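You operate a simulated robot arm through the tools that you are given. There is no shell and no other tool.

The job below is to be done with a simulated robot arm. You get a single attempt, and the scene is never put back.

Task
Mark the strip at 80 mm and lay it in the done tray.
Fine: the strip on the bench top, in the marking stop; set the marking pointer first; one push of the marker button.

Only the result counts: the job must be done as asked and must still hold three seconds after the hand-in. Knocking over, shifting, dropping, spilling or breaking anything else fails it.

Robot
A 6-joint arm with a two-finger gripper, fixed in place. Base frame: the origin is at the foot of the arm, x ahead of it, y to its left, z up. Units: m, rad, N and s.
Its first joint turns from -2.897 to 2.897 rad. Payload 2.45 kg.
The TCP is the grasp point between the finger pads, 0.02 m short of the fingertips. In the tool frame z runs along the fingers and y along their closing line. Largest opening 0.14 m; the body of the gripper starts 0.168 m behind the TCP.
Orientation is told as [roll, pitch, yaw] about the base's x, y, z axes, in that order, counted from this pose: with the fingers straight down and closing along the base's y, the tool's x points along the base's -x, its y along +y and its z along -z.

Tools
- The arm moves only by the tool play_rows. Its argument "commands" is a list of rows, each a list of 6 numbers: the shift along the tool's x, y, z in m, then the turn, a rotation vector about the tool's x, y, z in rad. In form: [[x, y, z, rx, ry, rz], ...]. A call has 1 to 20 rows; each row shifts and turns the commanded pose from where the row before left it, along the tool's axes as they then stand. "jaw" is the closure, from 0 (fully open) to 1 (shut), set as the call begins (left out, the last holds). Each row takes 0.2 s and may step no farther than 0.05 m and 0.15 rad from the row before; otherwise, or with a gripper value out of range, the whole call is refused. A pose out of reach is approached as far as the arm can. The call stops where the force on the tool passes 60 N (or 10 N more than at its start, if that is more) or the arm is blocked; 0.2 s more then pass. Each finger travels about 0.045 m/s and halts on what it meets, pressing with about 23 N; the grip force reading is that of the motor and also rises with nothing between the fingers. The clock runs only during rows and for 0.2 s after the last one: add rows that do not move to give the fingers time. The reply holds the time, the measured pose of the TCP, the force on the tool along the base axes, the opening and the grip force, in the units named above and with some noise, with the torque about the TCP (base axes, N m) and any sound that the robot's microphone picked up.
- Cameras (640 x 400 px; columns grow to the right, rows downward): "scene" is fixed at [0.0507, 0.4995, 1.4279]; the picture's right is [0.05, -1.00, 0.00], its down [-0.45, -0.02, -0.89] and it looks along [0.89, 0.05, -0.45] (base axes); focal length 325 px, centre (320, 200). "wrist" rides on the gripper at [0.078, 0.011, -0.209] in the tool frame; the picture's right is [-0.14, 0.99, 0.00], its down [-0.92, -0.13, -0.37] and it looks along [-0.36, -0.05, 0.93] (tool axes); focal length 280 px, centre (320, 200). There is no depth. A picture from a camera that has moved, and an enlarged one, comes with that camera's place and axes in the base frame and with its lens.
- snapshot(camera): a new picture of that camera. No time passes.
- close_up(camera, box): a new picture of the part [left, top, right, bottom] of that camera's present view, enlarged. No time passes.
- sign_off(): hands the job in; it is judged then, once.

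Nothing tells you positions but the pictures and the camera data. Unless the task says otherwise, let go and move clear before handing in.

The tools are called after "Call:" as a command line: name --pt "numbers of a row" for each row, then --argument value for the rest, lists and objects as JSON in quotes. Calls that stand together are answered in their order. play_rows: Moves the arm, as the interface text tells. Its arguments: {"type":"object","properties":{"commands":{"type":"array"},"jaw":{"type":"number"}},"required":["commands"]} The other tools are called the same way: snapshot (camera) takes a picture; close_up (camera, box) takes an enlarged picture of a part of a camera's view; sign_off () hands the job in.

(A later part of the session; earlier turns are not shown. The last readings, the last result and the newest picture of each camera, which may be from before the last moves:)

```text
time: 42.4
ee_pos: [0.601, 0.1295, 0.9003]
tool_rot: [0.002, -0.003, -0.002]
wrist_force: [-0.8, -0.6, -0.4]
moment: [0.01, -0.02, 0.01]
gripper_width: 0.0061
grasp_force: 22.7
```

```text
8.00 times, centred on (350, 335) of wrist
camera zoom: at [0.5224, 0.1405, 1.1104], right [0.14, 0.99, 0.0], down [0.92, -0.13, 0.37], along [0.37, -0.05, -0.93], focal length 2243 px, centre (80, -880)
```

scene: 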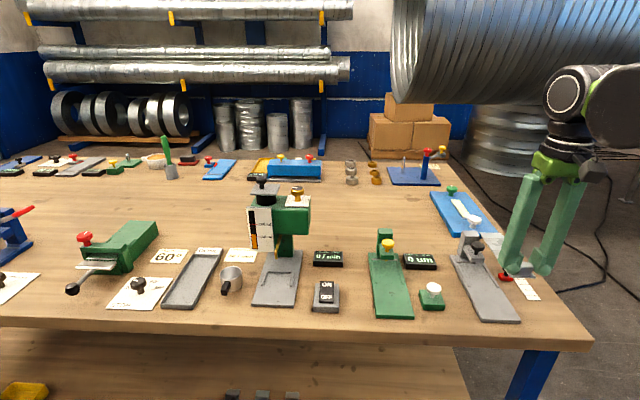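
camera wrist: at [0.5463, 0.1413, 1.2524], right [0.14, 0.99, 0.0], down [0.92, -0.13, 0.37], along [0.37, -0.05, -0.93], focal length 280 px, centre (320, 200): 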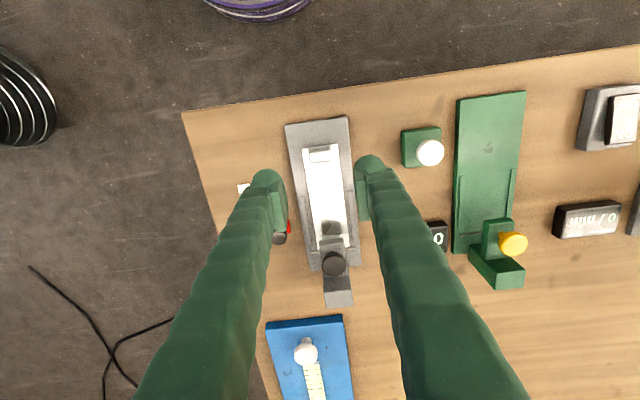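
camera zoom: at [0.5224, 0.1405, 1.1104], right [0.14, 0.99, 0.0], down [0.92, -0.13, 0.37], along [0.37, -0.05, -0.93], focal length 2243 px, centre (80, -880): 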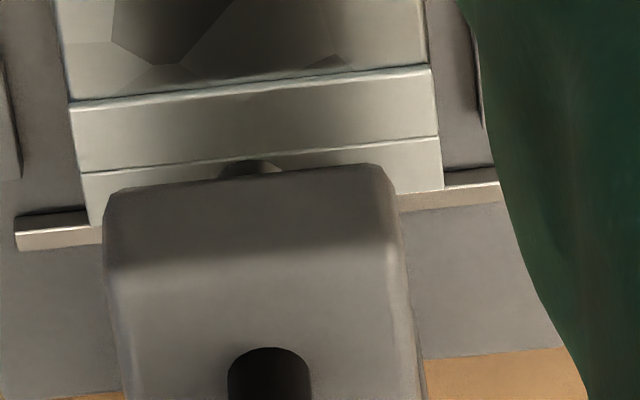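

The lip's end edge now coincides with the crossbar's front edge, so the strip looks flush with the stop. The fingers read 6 mm apart, though, so I'll check what is happening at the handle.

Call:
close_up --camera "scene" --box '[480, 270, 540, 325]'

Call:
close_up --camera "wrist" --box '[270, 140, 370, 240]'

```text
7.27 times, centred on (510, 298) of scene
camera zoom: at [0.0507, 0.4995, 1.4279], right [0.05, -1.0, 0.0], down [-0.45, -0.02, -0.89], along [0.89, 0.05, -0.45], focal length 2365 px, centre (-1062, -509)
```

zoom: 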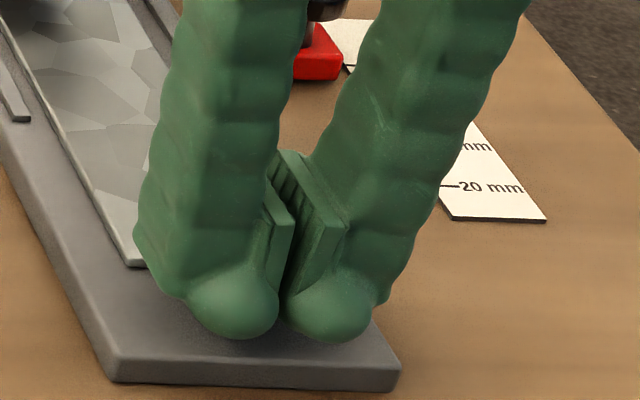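

```text
4.00 times, centred on (320, 190) of wrist
camera zoom: at [0.5224, 0.1405, 1.1104], right [0.14, 0.99, 0.0], down [0.92, -0.13, 0.37], along [0.37, -0.05, -0.93], focal length 1122 px, centre (320, 240)
```

zoom: 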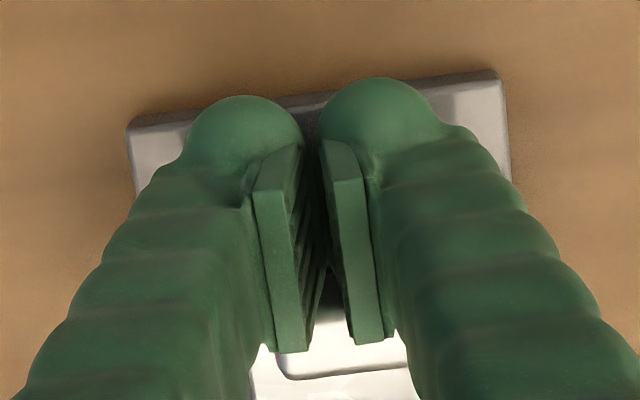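

Call:
play_rows --pt "0.002 0 0 0 0 0" --pt "0.003 0 0 0 0 0" --pt "0.003 0 0 0 0 0" --pt "0 0 0 0 0 0"

Call:
close_up --camera "scene" --box '[458, 250, 494, 275]'

```text
time: 43.4
ee_pos: [0.5926, 0.1296, 0.9042]
tool_rot: [0.002, -0.002, 0.0]
wrist_force: [0.0, -0.1, 0.0]
moment: [-0.02, 0.02, 0.02]
gripper_width: 0.0
grasp_force: 22.7
```

```text
16.00 times, centred on (476, 262) of scene
camera zoom: at [0.0507, 0.4995, 1.4279], right [0.05, -1.0, 0.0], down [-0.45, -0.02, -0.89], along [0.89, 0.05, -0.45], focal length 5204 px, centre (-2176, -800)
```

zoom: 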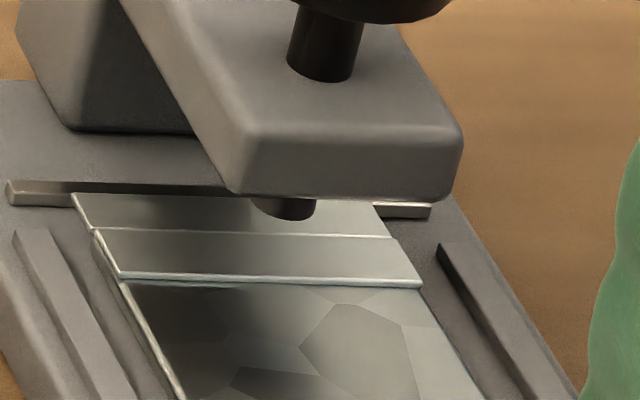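

The strip stayed flush against the crossbar. I'll rise and view it and the button from directly above.

Call:
play_rows --pt "0 0 -0.04 0 0 0" --pt "0 0 -0.045 0 0 0" --pt "0 0 -0.045 0 0 0" --pt "-0.04 0 0 0 0 0" --pt "-0.045 0 0 0 0 0" --pt "-0.045 0 0 0 0 0" --pt "-0.045 0 0 0 0 0" --pt "-0.035 0 0 0 0 0" --pt "0 0 0 0 0 0"

Call:
snapshot --camera "wrist"

Call:
close_up --camera "wrist" --box '[250, 0, 390, 160]'

Call:
close_up --camera "scene" --box '[445, 225, 545, 325]'

```text
time: 45.4
ee_pos: [0.806, 0.1282, 1.033]
tool_rot: [0.002, -0.002, 0.0]
wrist_force: [0.3, -0.3, 0.1]
moment: [0.04, 0.02, 0.02]
gripper_width: 0.0
grasp_force: 23.7
```

```text
taken
camera wrist: at [0.7281, 0.1398, 1.2415], right [0.14, 0.99, 0.0], down [0.92, -0.13, 0.37], along [0.37, -0.05, -0.93], focal length 280 px, centre (320, 200)
```

wrist: 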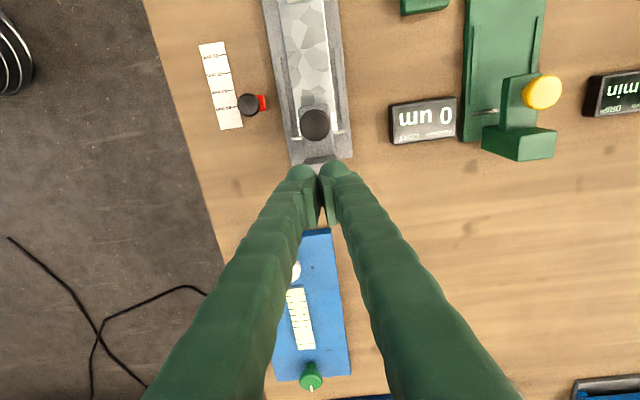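

```text
2.50 times, centred on (320, 80) of wrist
camera zoom: at [0.7281, 0.1398, 1.2415], right [0.14, 0.99, 0.0], down [0.92, -0.13, 0.37], along [0.37, -0.05, -0.93], focal length 701 px, centre (320, 500)
```

zoom: 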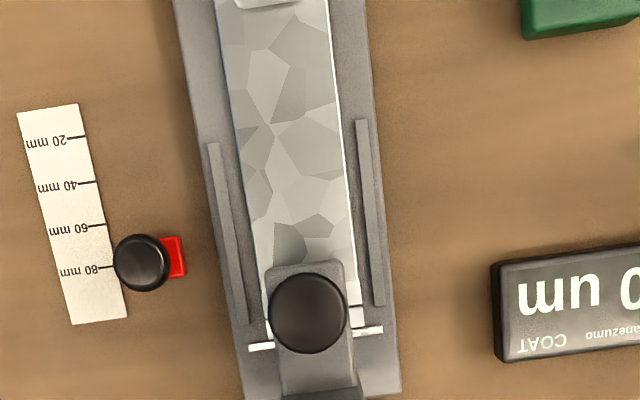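

```text
4.00 times, centred on (495, 275) of scene
camera zoom: at [0.0507, 0.4995, 1.4279], right [0.05, -1.0, 0.0], down [-0.45, -0.02, -0.89], along [0.89, 0.05, -0.45], focal length 1301 px, centre (-380, -100)
```

zoom: 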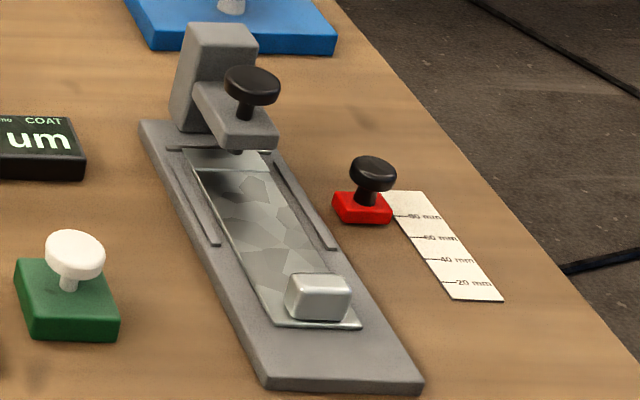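

The strip sits centred between the rails, flush with the crossbar, and the pointer is still on 80 mm. The marker button is at about (0.763, 0.130) with its top near z≈0.953. I'll move the closed fingers over it.

Call:
play_rows --pt "0.023 0.0007 0 0 0 0" --pt "0.022 0.0008 0 0 0 0" --pt "0 0 0.02 0 0 0" --pt "0 0 0.02 0 0 0" --pt "0 0 0 0 0 0"

Call:
close_up --camera "scene" --box '[445, 205, 515, 275]'

Call:
close_up --camera "wrist" --box '[270, 130, 370, 230]'

```text
time: 46.6
ee_pos: [0.7591, 0.1295, 0.9926]
tool_rot: [0.002, -0.001, 0.001]
wrist_force: [0.2, 0.0, 0.7]
moment: [0.01, 0.01, 0.01]
gripper_width: 0.0001
grasp_force: 22.5
```

```text
5.71 times, centred on (480, 240) of scene
camera zoom: at [0.0507, 0.4995, 1.4279], right [0.05, -1.0, 0.0], down [-0.45, -0.02, -0.89], along [0.89, 0.05, -0.45], focal length 1858 px, centre (-594, -29)
```

zoom: 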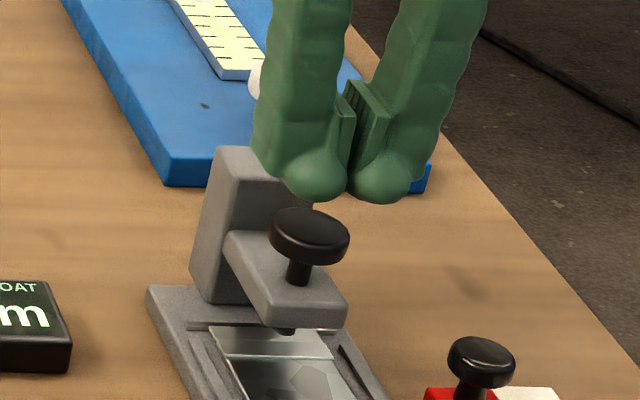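

```text
4.00 times, centred on (320, 180) of wrist
camera zoom: at [0.6799, 0.1403, 1.2005], right [0.14, 0.99, 0.0], down [0.92, -0.13, 0.37], along [0.37, -0.05, -0.93], focal length 1122 px, centre (320, 280)
```

zoom: 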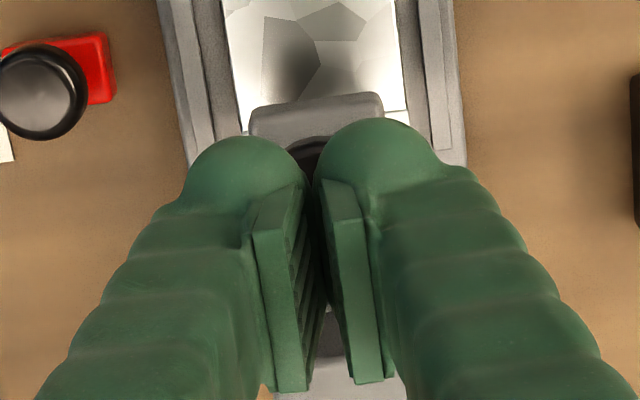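

The fingers are above the button cap. I'll descend slowly, staying monotonic so there is only one push.

Call:
play_rows --pt "-0.001 0.0005 0.006 0 0 0" --pt "0 0 0.006 0 0 0" --pt "0 0 0.003 0 0 0" --pt "0 0 0 0 0 0"

Call:
close_up --camera "scene" --box '[445, 205, 515, 275]'

```text
time: 47.6
ee_pos: [0.7585, 0.1301, 0.9771]
tool_rot: [0.001, -0.001, 0.0]
wrist_force: [0.8, 0.0, 0.2]
moment: [0.02, 0.02, -0.01]
gripper_width: 0.0
grasp_force: 22.9
```

```text
5.71 times, centred on (480, 240) of scene
camera zoom: at [0.0507, 0.4995, 1.4279], right [0.05, -1.0, 0.0], down [-0.45, -0.02, -0.89], along [0.89, 0.05, -0.45], focal length 1858 px, centre (-594, -29)
```

zoom: 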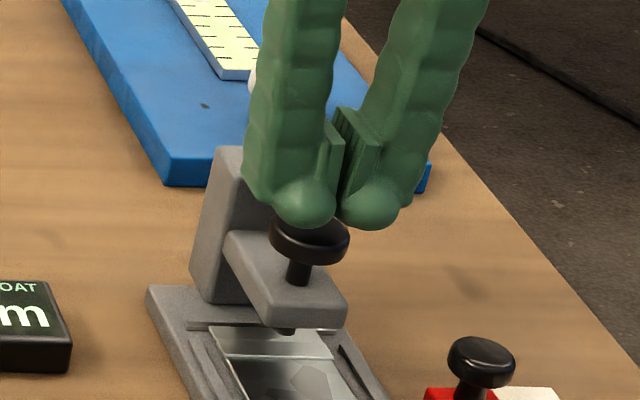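

Call:
play_rows --pt "0 0 0.0015 0 0 0" --pt "0 0 0.0015 0 0 0" --pt "0 0 0.0015 0 0 0" --pt "0 0 0.0015 0 0 0" --pt "0 0 0 0 0 0"

Call:
close_up --camera "scene" --box '[445, 205, 515, 275]'

```text
time: 48.8
ee_pos: [0.7595, 0.1304, 0.9743]
tool_rot: [0.002, 0.0, 0.0]
wrist_force: [-1.1, -0.3, 0.8]
moment: [-0.01, -0.03, 0.01]
gripper_width: 0.0001
grasp_force: 22.4
```

```text
5.71 times, centred on (480, 240) of scene
camera zoom: at [0.0507, 0.4995, 1.4279], right [0.05, -1.0, 0.0], down [-0.45, -0.02, -0.89], along [0.89, 0.05, -0.45], focal length 1858 px, centre (-594, -29)
```

zoom: 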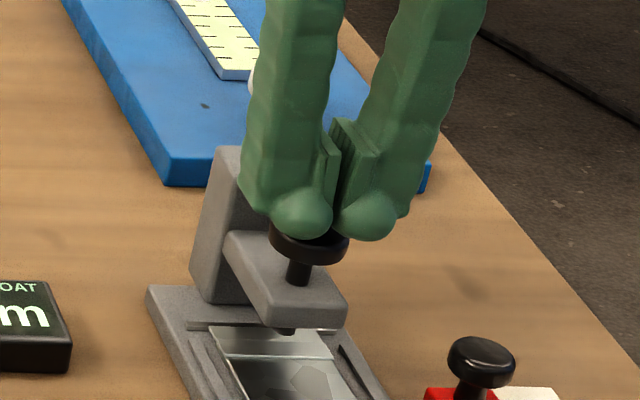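

Call:
play_rows --pt "0 0 0.0015 0 0 0" --pt "0 0 0.0015 0 0 0" --pt "0 0 0.0015 0 0 0" --pt "0 0 0 0 0 0"

Call:
close_up --camera "scene" --box '[445, 205, 515, 275]'

```text
time: 49.8
ee_pos: [0.7596, 0.1307, 0.9685]
tool_rot: [0.001, -0.003, 0.0]
wrist_force: [-0.5, -0.4, 0.6]
moment: [0.0, 0.02, -0.02]
gripper_width: 0.0
grasp_force: 23.3
```

```text
5.71 times, centred on (480, 240) of scene
camera zoom: at [0.0507, 0.4995, 1.4279], right [0.05, -1.0, 0.0], down [-0.45, -0.02, -0.89], along [0.89, 0.05, -0.45], focal length 1858 px, centre (-594, -29)
```

zoom: 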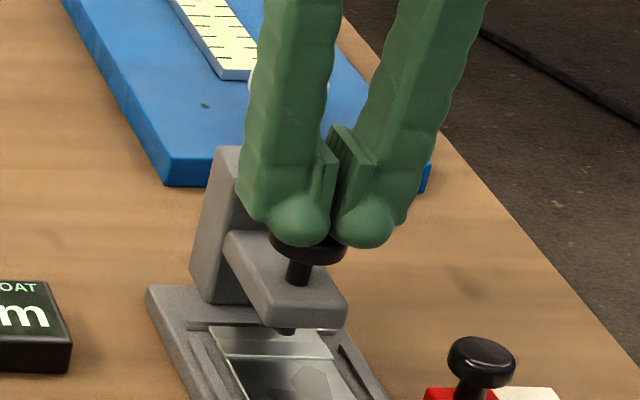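

Call:
play_rows --pt "0 0 0.0015 0 0 0" --pt "0 0 0.0015 0 0 0" --pt "0 0 0 0 0 0"

Call:
close_up --camera "scene" --box '[460, 225, 500, 270]'

```text
time: 50.6
ee_pos: [0.7596, 0.1309, 0.9642]
tool_rot: [0.001, -0.003, 0.001]
wrist_force: [-1.2, 0.2, 1.9]
moment: [-0.01, 0.02, 0.02]
gripper_width: 0.0
grasp_force: 23.3
```

```text
8.89 times, centred on (480, 248) of scene
camera zoom: at [0.0507, 0.4995, 1.4279], right [0.05, -1.0, 0.0], down [-0.45, -0.02, -0.89], along [0.89, 0.05, -0.45], focal length 2891 px, centre (-1102, -222)
```

zoom: 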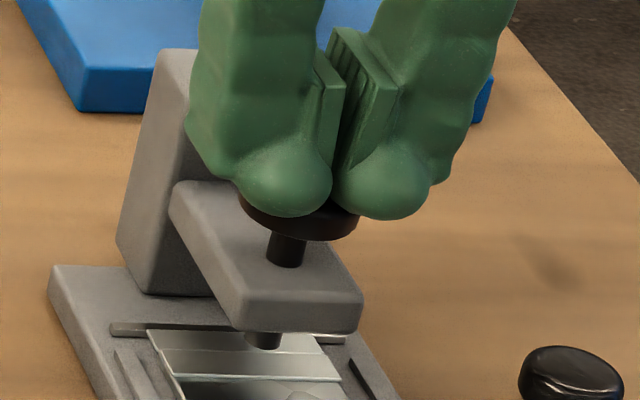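

Contact has begun: about 2 N and the pen tip is slightly lower. I'll continue the same push.

Call:
play_rows --pt "0 0 0.0015 0 0 0" --pt "0 0 0.0015 0 0 0" --pt "0 0 0 0 0 0"

Call:
close_up --camera "scene" --box '[460, 225, 500, 270]'

```text
time: 51.4
ee_pos: [0.7596, 0.1306, 0.9615]
tool_rot: [0.001, -0.001, -0.001]
wrist_force: [0.2, -1.3, 2.3]
moment: [-0.05, -0.02, -0.03]
gripper_width: 0.0056
grasp_force: 29.0
```

```text
8.89 times, centred on (480, 248) of scene
camera zoom: at [0.0507, 0.4995, 1.4279], right [0.05, -1.0, 0.0], down [-0.45, -0.02, -0.89], along [0.89, 0.05, -0.45], focal length 2891 px, centre (-1102, -222)
```

zoom: 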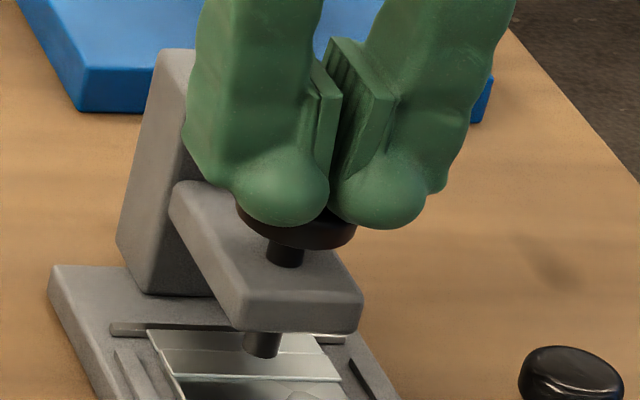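

Call:
play_rows --pt "0 0 0.0015 0 0 0" --pt "0 0 0.0015 0 0 0" --pt "0 0 0 0 0 0"

Call:
close_up --camera "scene" --box '[460, 225, 500, 270]'

```text
time: 52.2
ee_pos: [0.7585, 0.1316, 0.9588]
tool_rot: [0.002, 0.0, -0.001]
wrist_force: [0.0, -0.3, 2.6]
moment: [-0.05, -0.01, -0.03]
gripper_width: 0.0063
grasp_force: 28.8
heard: click
```

```text
8.89 times, centred on (480, 248) of scene
camera zoom: at [0.0507, 0.4995, 1.4279], right [0.05, -1.0, 0.0], down [-0.45, -0.02, -0.89], along [0.89, 0.05, -0.45], focal length 2891 px, centre (-1102, -222)
```

zoom: 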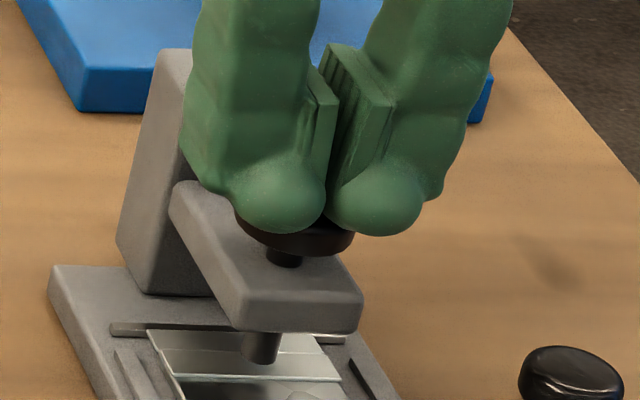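

A click was heard, so the single push is done. I'll lift straight off the button.

Call:
play_rows --pt "0 0 -0.01 0 0 0" --pt "0 0 -0.02 0 0 0" --pt "0 0 -0.03 0 0 0" --pt "0 0 -0.02 0 0 0" --pt "0 0 0 0 0 0"

Call:
close_up --camera "scene" --box '[445, 225, 545, 325]'

Call:
snapshot --camera "wrist"

```text
time: 53.4
ee_pos: [0.7587, 0.1298, 1.0397]
tool_rot: [0.001, -0.002, 0.0]
wrist_force: [0.4, -0.1, 0.6]
moment: [0.0, -0.01, 0.02]
gripper_width: 0.0
grasp_force: 28.9
```

```text
4.00 times, centred on (495, 275) of scene
camera zoom: at [0.0507, 0.4995, 1.4279], right [0.05, -1.0, 0.0], down [-0.45, -0.02, -0.89], along [0.89, 0.05, -0.45], focal length 1301 px, centre (-380, -100)
```

zoom: 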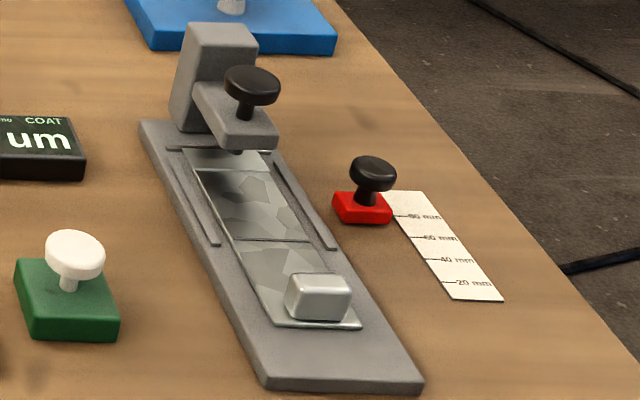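

```text
taken
camera wrist: at [0.6802, 0.1416, 1.2482], right [0.14, 0.99, 0.0], down [0.92, -0.13, 0.37], along [0.37, -0.05, -0.93], focal length 280 px, centre (320, 200)
```

wrist: 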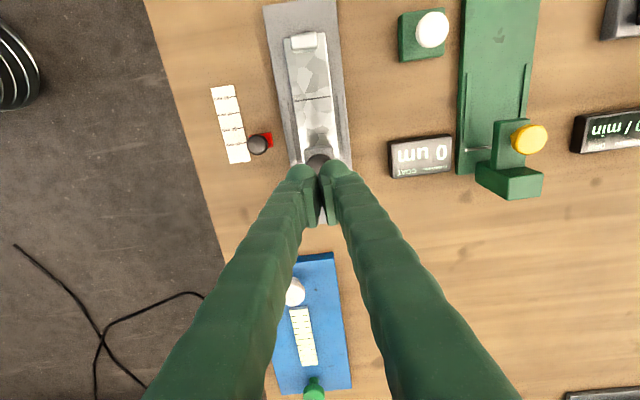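

A mark line has appeared across the strip. I'll check its position against the stop and the scale.

Call:
close_up --camera "wrist" --box '[200, 10, 370, 180]'

Call:
close_up --camera "wrist" --box '[270, 70, 360, 180]'

Call:
close_up --camera "scene" --box '[455, 255, 515, 315]'

```text
2.35 times, centred on (285, 95) of wrist
camera zoom: at [0.6802, 0.1416, 1.2482], right [0.14, 0.99, 0.0], down [0.92, -0.13, 0.37], along [0.37, -0.05, -0.93], focal length 660 px, centre (402, 447)
```

zoom: 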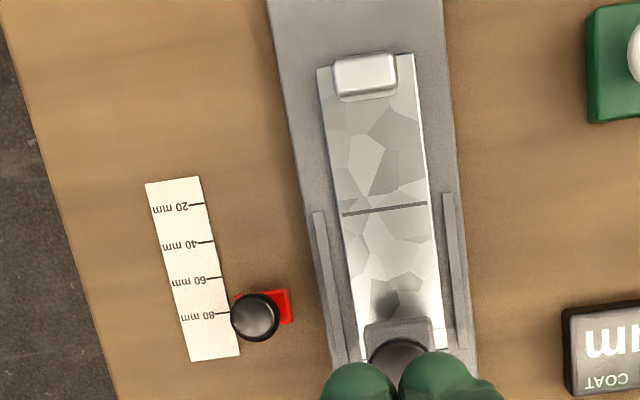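

```text
3.64 times, centred on (315, 125) of wrist
camera zoom: at [0.6802, 0.1416, 1.2482], right [0.14, 0.99, 0.0], down [0.92, -0.13, 0.37], along [0.37, -0.05, -0.93], focal length 1020 px, centre (338, 473)
```

zoom: 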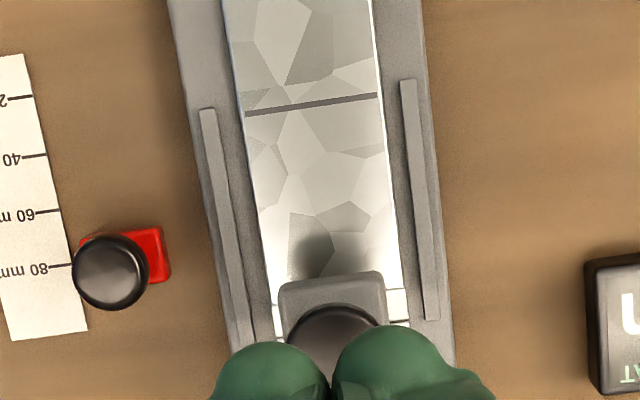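

```text
6.67 times, centred on (485, 285) of scene
camera zoom: at [0.0507, 0.4995, 1.4279], right [0.05, -1.0, 0.0], down [-0.45, -0.02, -0.89], along [0.89, 0.05, -0.45], focal length 2168 px, centre (-780, -367)
```

zoom: 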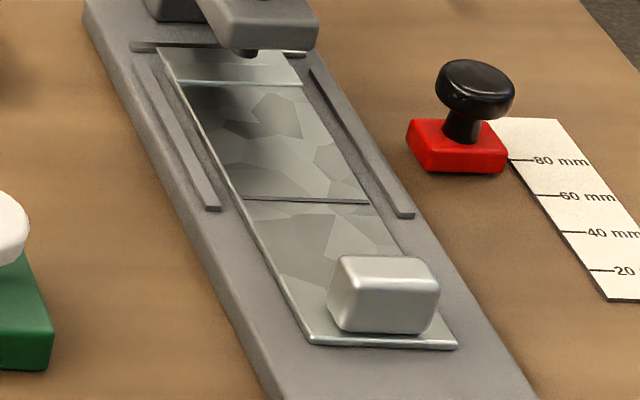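

The mark sits 80 mm from the strip's lip fold line (about 90 mm from the very end of the lip), so the marking is done. Before re-gripping, I'll test with the empty gripper how far it reaches over the DONE tray, travelling high and clear of the drip device.

Call:
play_rows --pt "0 0 -0.04 0 0 0" --pt "0 0 -0.04 0 0 0" --pt "0 0 -0.04 0 0 0" --pt "0.0222 0.0411 0 0 0 0" --pt "0.0222 0.0411 0 0 0 0" --pt "0.0222 0.0411 0 0 0 0" --pt "0.0222 0.0411 0 0 0 0" --pt "0.0222 0.0411 0 0 0 0" --pt "0.0222 0.0411 0 0 0 0" --pt "0.0222 0.0411 0 0 0 0" --pt "0.0222 0.0411 0 0 0 0" --pt "0.0222 0.0411 0 0 0 0" --pt "0 0 0 0 0 0" --jaw 0.7

Call:
snapshot --camera "wrist"

Call:
snapshot --camera "scene"

```text
time: 56.2
ee_pos: [0.5575, 0.5012, 1.1561]
tool_rot: [0.003, -0.003, 0.0]
wrist_force: [-0.1, 1.0, -0.5]
moment: [-0.04, 0.01, 0.0]
gripper_width: 0.0424
grasp_force: 0.1
```

```text
taken
camera wrist: at [0.4793, 0.5123, 1.3643], right [0.14, 0.99, 0.0], down [0.92, -0.13, 0.37], along [0.37, -0.05, -0.93], focal length 280 px, centre (320, 200)
```

wrist: 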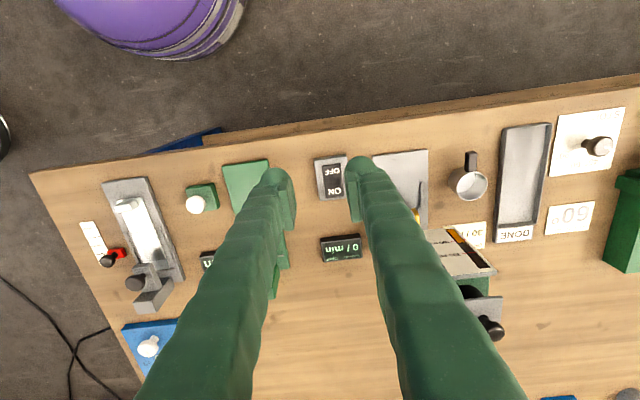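

```text
taken
```

scene: 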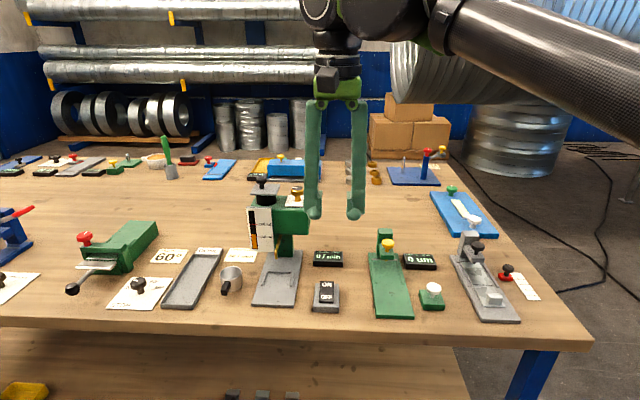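

Clear so far. I'll continue to above the tray's near part.

Call:
play_rows --pt "-0.006 0.045 0 0 0 0" --pt "-0.006 0.045 0 0 0 0" --pt "-0.006 0.045 0 0 0 0" --pt "-0.006 0.045 0 0 0 0" --pt "-0.006 0.045 0 0 0 0" --pt "-0.006 0.045 0 0 0 0" --pt "-0.006 0.045 0 0 0 0" --pt "-0.006 0.043 0 0 0 0" --pt "0 0 0 0 0 0"

Call:
snapshot --camera "wrist"

Call:
snapshot --camera "scene"

```text
time: 58.2
ee_pos: [0.5718, 0.7761, 1.1149]
tool_rot: [0.004, -0.001, 0.0]
wrist_force: [0.4, 0.6, 0.7]
moment: [0.04, -0.06, -0.03]
gripper_width: 0.0419
grasp_force: 0.2
out of reach, approached as far as the arm can: row 5, 6, 7, 8
```

```text
taken
camera wrist: at [0.4922, 0.7854, 1.3236], right [0.14, 0.99, 0.0], down [0.92, -0.13, 0.37], along [0.37, -0.05, -0.93], focal length 280 px, centre (320, 200)
```

wrist: 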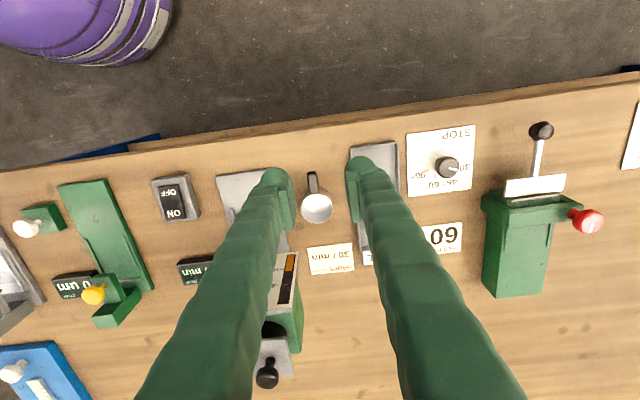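

```text
taken
```

scene: 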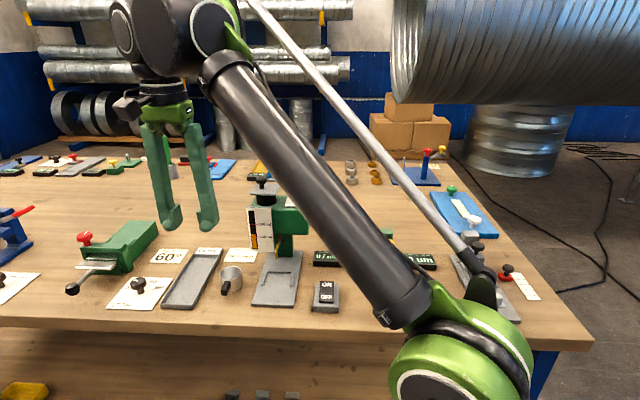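

With the tool vertical the arm tops out around r≈0.965, so the tray (r≈1.06) needs a tilted tool. I'll measure the tray carefully with the scene camera, then move aside for a wrist view.

Call:
close_up --camera "scene" --box '[150, 235, 250, 320]'

Call:
play_rows --pt "0 -0.04 0 0 0 0" --pt "0 -0.045 0 0 0 0" --pt "0 -0.045 0 0 0 0" --pt "0 -0.045 0 0 0 0" --pt "0 0 0 0 0 0"

Call:
snapshot --camera "wrist"

Call:
close_up --camera "wrist" --box '[420, 80, 560, 280]'

```text
4.71 times, centred on (200, 278) of scene
camera zoom: at [0.0507, 0.4995, 1.4279], right [0.05, -1.0, 0.0], down [-0.45, -0.02, -0.89], along [0.89, 0.05, -0.45], focal length 1530 px, centre (885, -165)
```

zoom: 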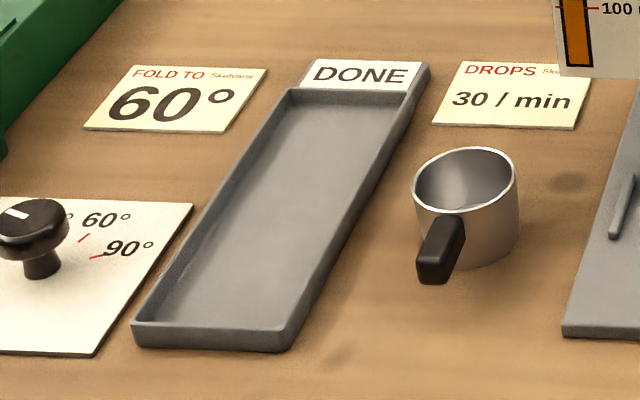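

```text
time: 59.4
ee_pos: [0.5717, 0.5971, 1.1166]
tool_rot: [0.002, -0.002, 0.0]
wrist_force: [-0.2, 0.5, 0.2]
moment: [0.0, 0.03, 0.0]
gripper_width: 0.0422
grasp_force: 0.1
```

```text
taken
camera wrist: at [0.4935, 0.6087, 1.3246], right [0.14, 0.99, 0.0], down [0.92, -0.13, 0.37], along [0.37, -0.05, -0.93], focal length 280 px, centre (320, 200)
```

wrist: 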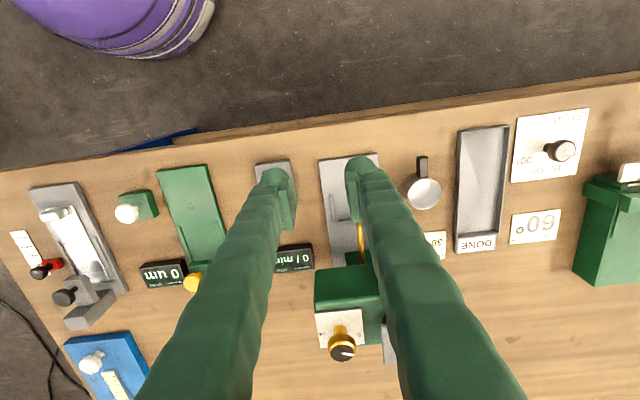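

```text
2.00 times, centred on (490, 180) of wrist
camera zoom: at [0.4935, 0.6087, 1.3246], right [0.14, 0.99, 0.0], down [0.92, -0.13, 0.37], along [0.37, -0.05, -0.93], focal length 561 px, centre (-20, 240)
```

zoom: 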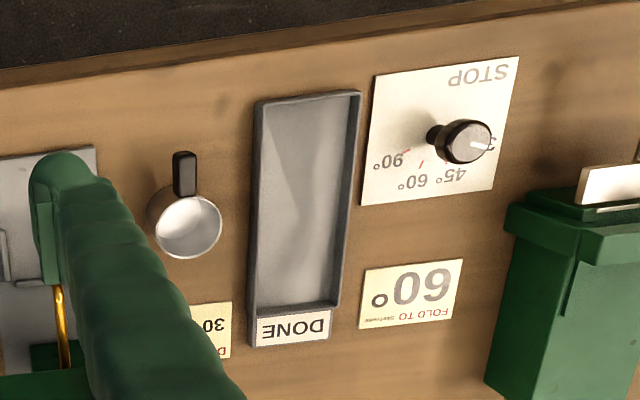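

The tray's inner floor is roughly x 0.593–0.774, y 0.822–0.888, and the strip is 0.158 × 0.049, so it fits with about 1 cm to spare. To lay it there I need to hold the handle with the tool tilted outward about 25°. I'll return above the fixture and test the tilt at a safe height.

Call:
play_rows --pt "-0.0056 -0.0425 0 0 0 0" --pt "-0.0056 -0.0425 0 0 0 0" --pt "-0.0056 -0.0425 0 0 0 0" --pt "-0.0056 -0.0425 0 0 0 0" --pt "-0.0056 -0.0425 0 0 0 0" --pt "-0.0056 -0.0425 0 0 0 0" --pt "-0.0056 -0.0425 0 0 0 0" --pt "-0.0056 -0.0425 0 0 0 0" --pt "-0.0056 -0.0425 0 0 0 0" --pt "-0.0056 -0.0425 0 0 0 0" --pt "-0.0056 -0.0425 0 0 0 0" --pt "0 0 0.04 0 0 0" --pt "0 0 0 0 -0.15 0" --pt "0 0 0 0 -0.15 0" --pt "0 0 0 0 -0.12 0" --pt "0 0 0 0 0 0" --jaw 0.6

Call:
snapshot --camera "wrist"

Call:
snapshot --camera "scene"

```text
time: 62.8
ee_pos: [0.6326, 0.1319, 1.0742]
tool_rot: [0.002, -0.422, 0.001]
wrist_force: [-0.7, 0.3, 0.3]
moment: [-0.01, 0.01, -0.02]
gripper_width: 0.0563
grasp_force: 0.1
```

```text
taken
camera wrist: at [0.4764, 0.1428, 1.2317], right [0.13, 0.99, 0.06], down [0.69, -0.13, 0.71], along [0.71, -0.05, -0.7], focal length 280 px, centre (320, 200)
```

wrist: 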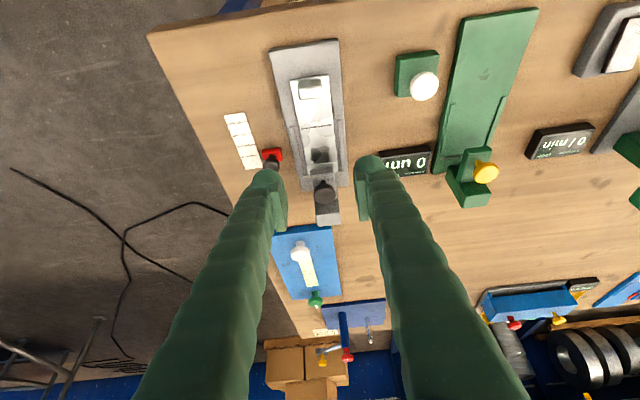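

```text
taken
```

scene: 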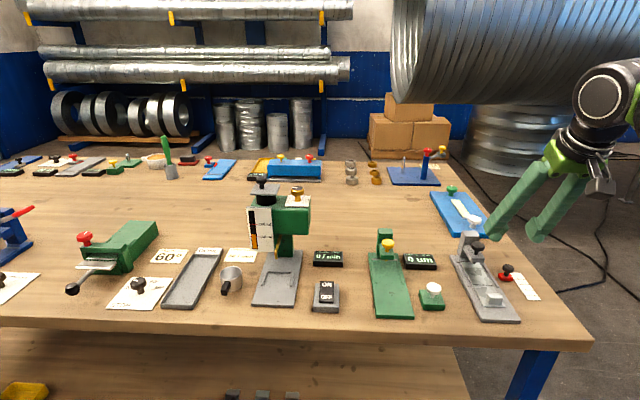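

The 24° tilt works here. Next I'll fly the empty tilted gripper to the tray to confirm that it reaches and to measure the tray from nearby.

Call:
play_rows --pt "-0.0163 0 -0.0365 0 0 0" --pt "-0.0163 0 -0.0365 0 0 0" --pt "0.0071 0.0411 -0.0032 0 0 0" --pt "0.0071 0.0411 -0.0032 0 0 0" --pt "0.0071 0.0411 -0.0032 0 0 0" --pt "0.0071 0.0411 -0.0032 0 0 0" --pt "0.0071 0.0411 -0.0032 0 0 0" --pt "0.0071 0.0411 -0.0032 0 0 0" --pt "0.0071 0.0411 -0.0032 0 0 0" --pt "0.0071 0.0411 -0.0032 0 0 0" --pt "0.0071 0.0411 -0.0032 0 0 0" --pt "-0.0052 0.0429 0.0023 0 0 0" --pt "-0.0052 0.0429 0.0023 0 0 0" --pt "-0.0052 0.0429 0.0023 0 0 0" --pt "-0.0052 0.0429 0.0023 0 0 0" --pt "-0.0052 0.0429 0.0023 0 0 0" --pt "-0.0052 0.0429 0.0023 0 0 0" --pt "-0.0052 0.0429 0.0023 0 0 0" --pt "0 0 0 0 0 0"

Call:
snapshot --camera "wrist"

Call:
snapshot --camera "scene"

```text
time: 66.8
ee_pos: [0.6028, 0.8032, 1.1557]
tool_rot: [0.002, -0.422, 0.001]
wrist_force: [0.2, -0.2, 0.1]
moment: [0.0, 0.01, -0.01]
gripper_width: 0.0562
grasp_force: 0.0
```

```text
taken
camera wrist: at [0.4472, 0.8139, 1.3135], right [0.13, 0.99, 0.06], down [0.69, -0.13, 0.71], along [0.71, -0.05, -0.7], focal length 280 px, centre (320, 200)
```

wrist: 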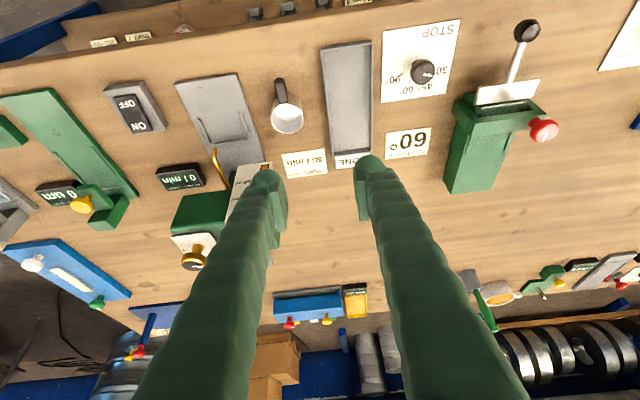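

```text
taken
```

scene: 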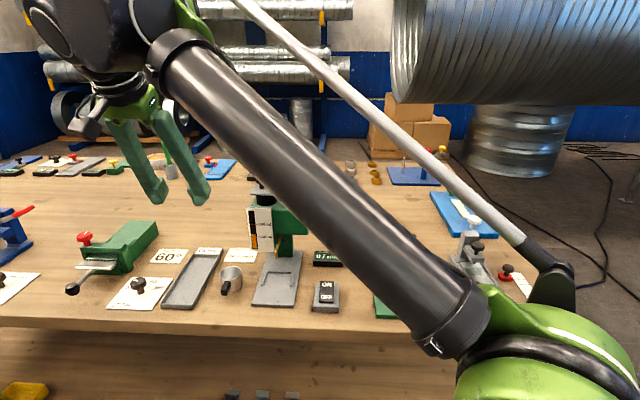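

Reach looks good so far. I'll descend toward the tray in stages, keeping well above its rim.

Call:
play_rows --pt "0.0158 0 0.0354 0 0 0" --pt "0.0158 0 0.0354 0 0 0" --pt "0.0158 0 0.0354 0 0 0" --pt "-0.005 0.026 0.0022 0 0 0" --pt "-0.005 0.026 0.0022 0 0 0" --pt "0 0 0 0 0 0"

Call:
snapshot --camera "wrist"

Call:
close_up --camera "wrist" --box '[240, 60, 400, 260]'

Call:
close_up --camera "scene" --box '[130, 180, 270, 320]'

```text
time: 68.2
ee_pos: [0.6134, 0.8542, 1.0389]
tool_rot: [0.002, -0.421, 0.0]
wrist_force: [0.3, 0.2, 0.9]
moment: [0.0, 0.03, -0.01]
gripper_width: 0.0561
grasp_force: 0.0
```

```text
taken
camera wrist: at [0.4572, 0.8652, 1.1973], right [0.13, 0.99, 0.06], down [0.69, -0.13, 0.71], along [0.71, -0.05, -0.7], focal length 280 px, centre (320, 200)
```

wrist: 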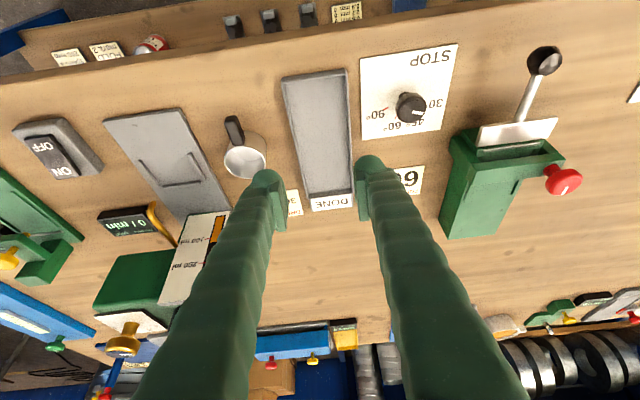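

```text
2.00 times, centred on (320, 160) of wrist
camera zoom: at [0.4572, 0.8652, 1.1973], right [0.13, 0.99, 0.06], down [0.69, -0.13, 0.71], along [0.71, -0.05, -0.7], focal length 561 px, centre (320, 280)
```

zoom: 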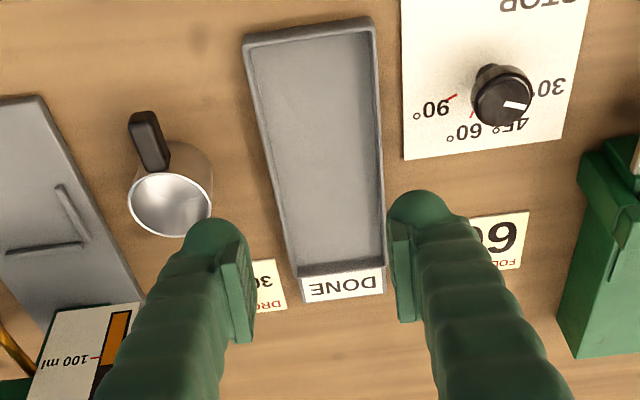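

```text
2.86 times, centred on (200, 250) of scene
camera zoom: at [0.0507, 0.4995, 1.4279], right [0.05, -1.0, 0.0], down [-0.45, -0.02, -0.89], along [0.89, 0.05, -0.45], focal length 929 px, centre (663, 57)
```

zoom: 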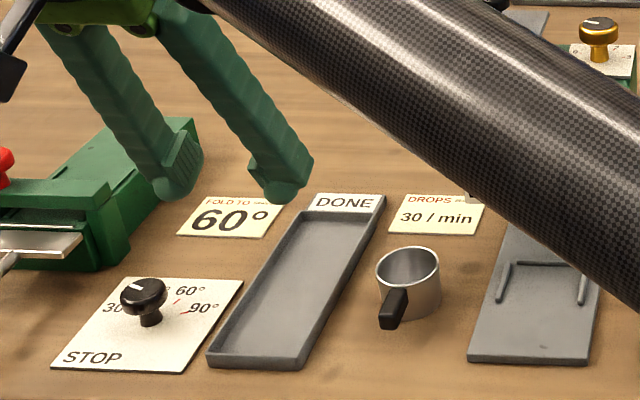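

The tilted tool reaches over the tray. In this close view the tray's outer rim spans about x 0.583–0.773, y 0.825–0.8965, so its centre is near (0.678, 0.861). I'll confirm the low reach as well.

Call:
play_rows --pt "0.0157 0.0021 0.0328 0 0 0" --pt "0.0157 0.0021 0.0328 0 0 0" --pt "0.0157 0.0021 0.0328 0 0 0" --pt "0 0 0 0 0 0"

Call:
close_up --camera "wrist" --box '[240, 60, 400, 260]'

Call:
snapshot --camera "scene"

```text
time: 69.2
ee_pos: [0.6128, 0.8588, 0.9303]
tool_rot: [0.001, -0.422, 0.001]
wrist_force: [0.3, 1.0, -0.4]
moment: [-0.02, -0.04, -0.02]
gripper_width: 0.056
grasp_force: 0.2
```

```text
2.00 times, centred on (320, 160) of wrist
camera zoom: at [0.4558, 0.8705, 1.0889], right [0.13, 0.99, 0.06], down [0.69, -0.13, 0.71], along [0.71, -0.05, -0.7], focal length 561 px, centre (320, 280)
```

zoom: 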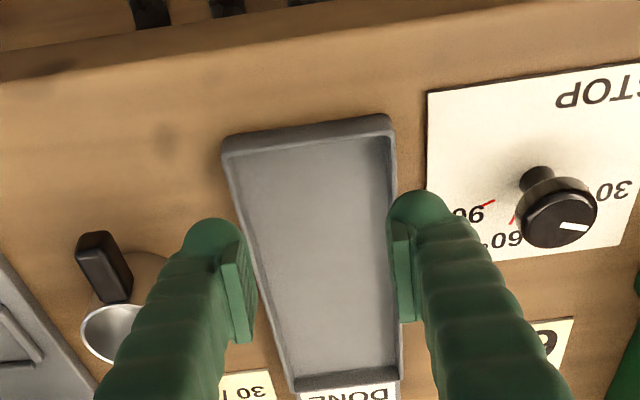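

```text
taken
```

scene: 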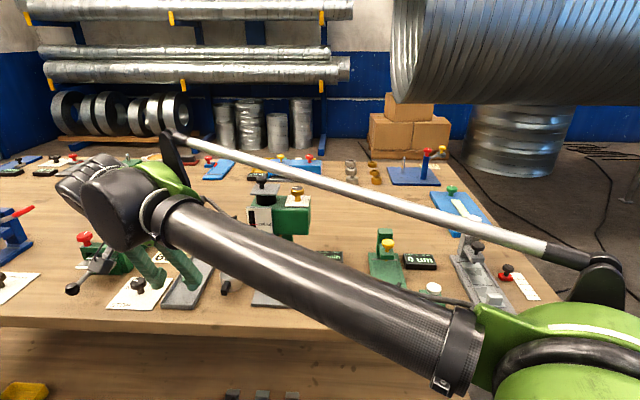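

The tilted tool reaches the tray at working height. I'll go back up and return to the marked strip in the fixture, keeping the same tilt.

Call:
play_rows --pt "-0.0158 0 -0.0354 0 0 0" --pt "-0.0158 0 -0.0354 0 0 0" --pt "-0.0158 0 -0.0354 0 0 0" --pt "-0.0158 0 -0.0354 0 0 0" --pt "-0.0158 0 -0.0354 0 0 0" --pt "-0.0158 0 -0.0354 0 0 0" --pt "0.0057 -0.045 -0.0025 0 0 0" --pt "0.0057 -0.045 -0.0025 0 0 0" --pt "0.0057 -0.045 -0.0025 0 0 0" --pt "0.0057 -0.045 -0.0025 0 0 0" --pt "0.0057 -0.045 -0.0025 0 0 0" --pt "0.0057 -0.045 -0.0025 0 0 0" --pt "0.0057 -0.045 -0.0025 0 0 0" --pt "0.0057 -0.045 -0.0025 0 0 0" --pt "0 0 0 0 0 0"

Call:
play_rows --pt "-0.0071 -0.0411 0.0032 0 0 0" --pt "-0.0071 -0.0411 0.0032 0 0 0" --pt "-0.0071 -0.0411 0.0032 0 0 0" --pt "-0.0071 -0.0411 0.0032 0 0 0" --pt "-0.0071 -0.0411 0.0032 0 0 0" --pt "-0.0071 -0.0411 0.0032 0 0 0" --pt "-0.0071 -0.0411 0.0032 0 0 0" --pt "-0.0071 -0.0411 0.0032 0 0 0" --pt "-0.0071 -0.0411 0.0032 0 0 0" --pt "0.0158 0 0.0354 0 0 0" --pt "0.0158 0 0.0354 0 0 0" --pt "0.0158 0 0.0354 0 0 0" --pt "0 0 0 0 0 0"

Call:
snapshot --camera "wrist"

Call:
close_up --camera "wrist" --box '[250, 80, 390, 240]'

Call:
close_up --camera "scene" --box '[440, 220, 550, 325]'

```text
time: 72.4
ee_pos: [0.5546, 0.4818, 1.1251]
tool_rot: [0.001, -0.42, 0.0]
wrist_force: [0.3, -0.4, 0.7]
moment: [0.01, -0.01, 0.01]
gripper_width: 0.0557
grasp_force: 0.0
out of reach, approached as far as the arm can: row 5, 6
```

```text
time: 75.2
ee_pos: [0.6254, 0.1142, 1.0098]
tool_rot: [0.0, -0.422, 0.0]
wrist_force: [-0.4, 0.2, 0.8]
moment: [-0.02, 0.0, 0.01]
gripper_width: 0.056
grasp_force: 0.1
```

```text
taken
camera wrist: at [0.468, 0.1248, 1.1684], right [0.13, 0.99, 0.06], down [0.69, -0.13, 0.71], along [0.71, -0.05, -0.7], focal length 280 px, centre (320, 200)
```

wrist: 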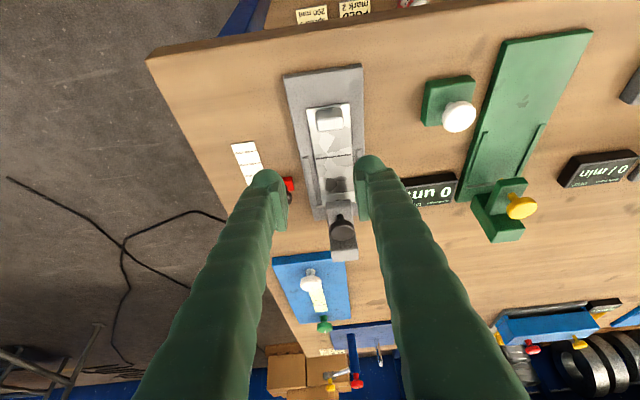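

```text
2.50 times, centred on (320, 160) of wrist
camera zoom: at [0.468, 0.1248, 1.1684], right [0.13, 0.99, 0.06], down [0.69, -0.13, 0.71], along [0.71, -0.05, -0.7], focal length 701 px, centre (320, 300)
```

zoom: 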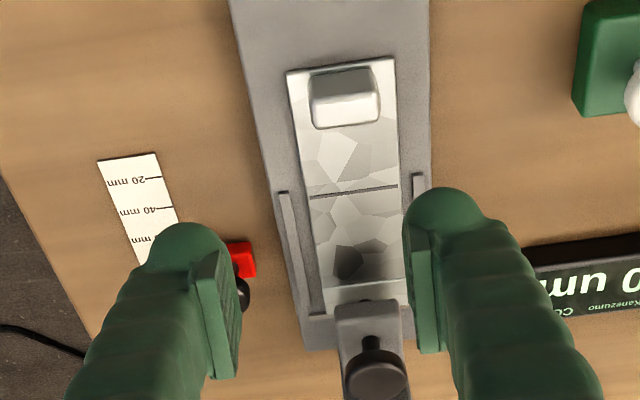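

```text
3.81 times, centred on (495, 272) of scene
camera zoom: at [0.0507, 0.4995, 1.4279], right [0.05, -1.0, 0.0], down [-0.45, -0.02, -0.89], along [0.89, 0.05, -0.45], focal length 1239 px, centre (-347, -76)
```

zoom: 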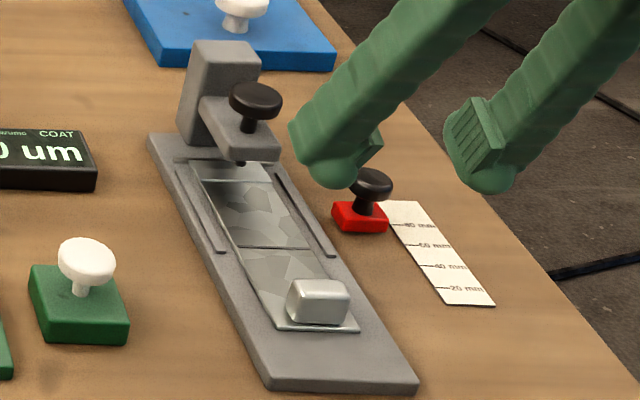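

I'm back above the marked strip with the tool tilted. The handle centre is at about (0.628, 0.1315), so I need to shift about 17.6 mm in +y. I'll come down to z≈0.93 and re-check.

Call:
play_rows --pt "0.0111 0.0059 0.0242 0 0 0" --pt "0.0111 0.0059 0.0242 0 0 0" --pt "0.0111 0.0058 0.0242 0 0 0" --pt "0 0 0 0 0 0"

Call:
close_up --camera "wrist" --box '[260, 120, 380, 240]'

Call:
close_up --camera "scene" --box '[460, 230, 550, 325]'

```text
time: 76.2
ee_pos: [0.6277, 0.1323, 0.9287]
tool_rot: [0.002, -0.421, -0.001]
wrist_force: [-0.9, 0.3, -0.5]
moment: [0.0, 0.0, 0.01]
gripper_width: 0.0558
grasp_force: 0.0
```

```text
3.33 times, centred on (320, 180) of wrist
camera zoom: at [0.4692, 0.1435, 1.0876], right [0.13, 0.99, 0.06], down [0.69, -0.13, 0.71], along [0.71, -0.05, -0.7], focal length 935 px, centre (320, 267)
```

zoom: 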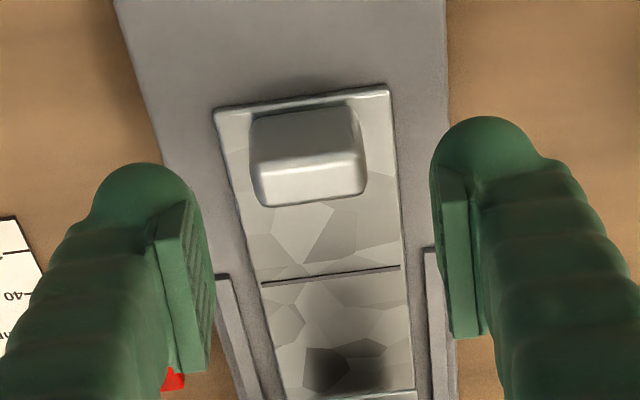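

```text
4.21 times, centred on (505, 278) of scene
camera zoom: at [0.0507, 0.4995, 1.4279], right [0.05, -1.0, 0.0], down [-0.45, -0.02, -0.89], along [0.89, 0.05, -0.45], focal length 1369 px, centre (-459, -126)
```

zoom: 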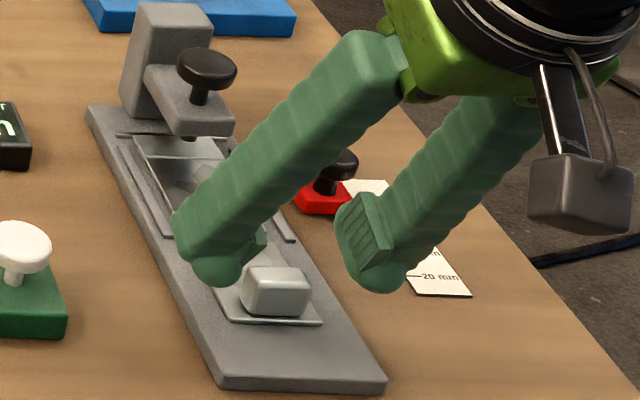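

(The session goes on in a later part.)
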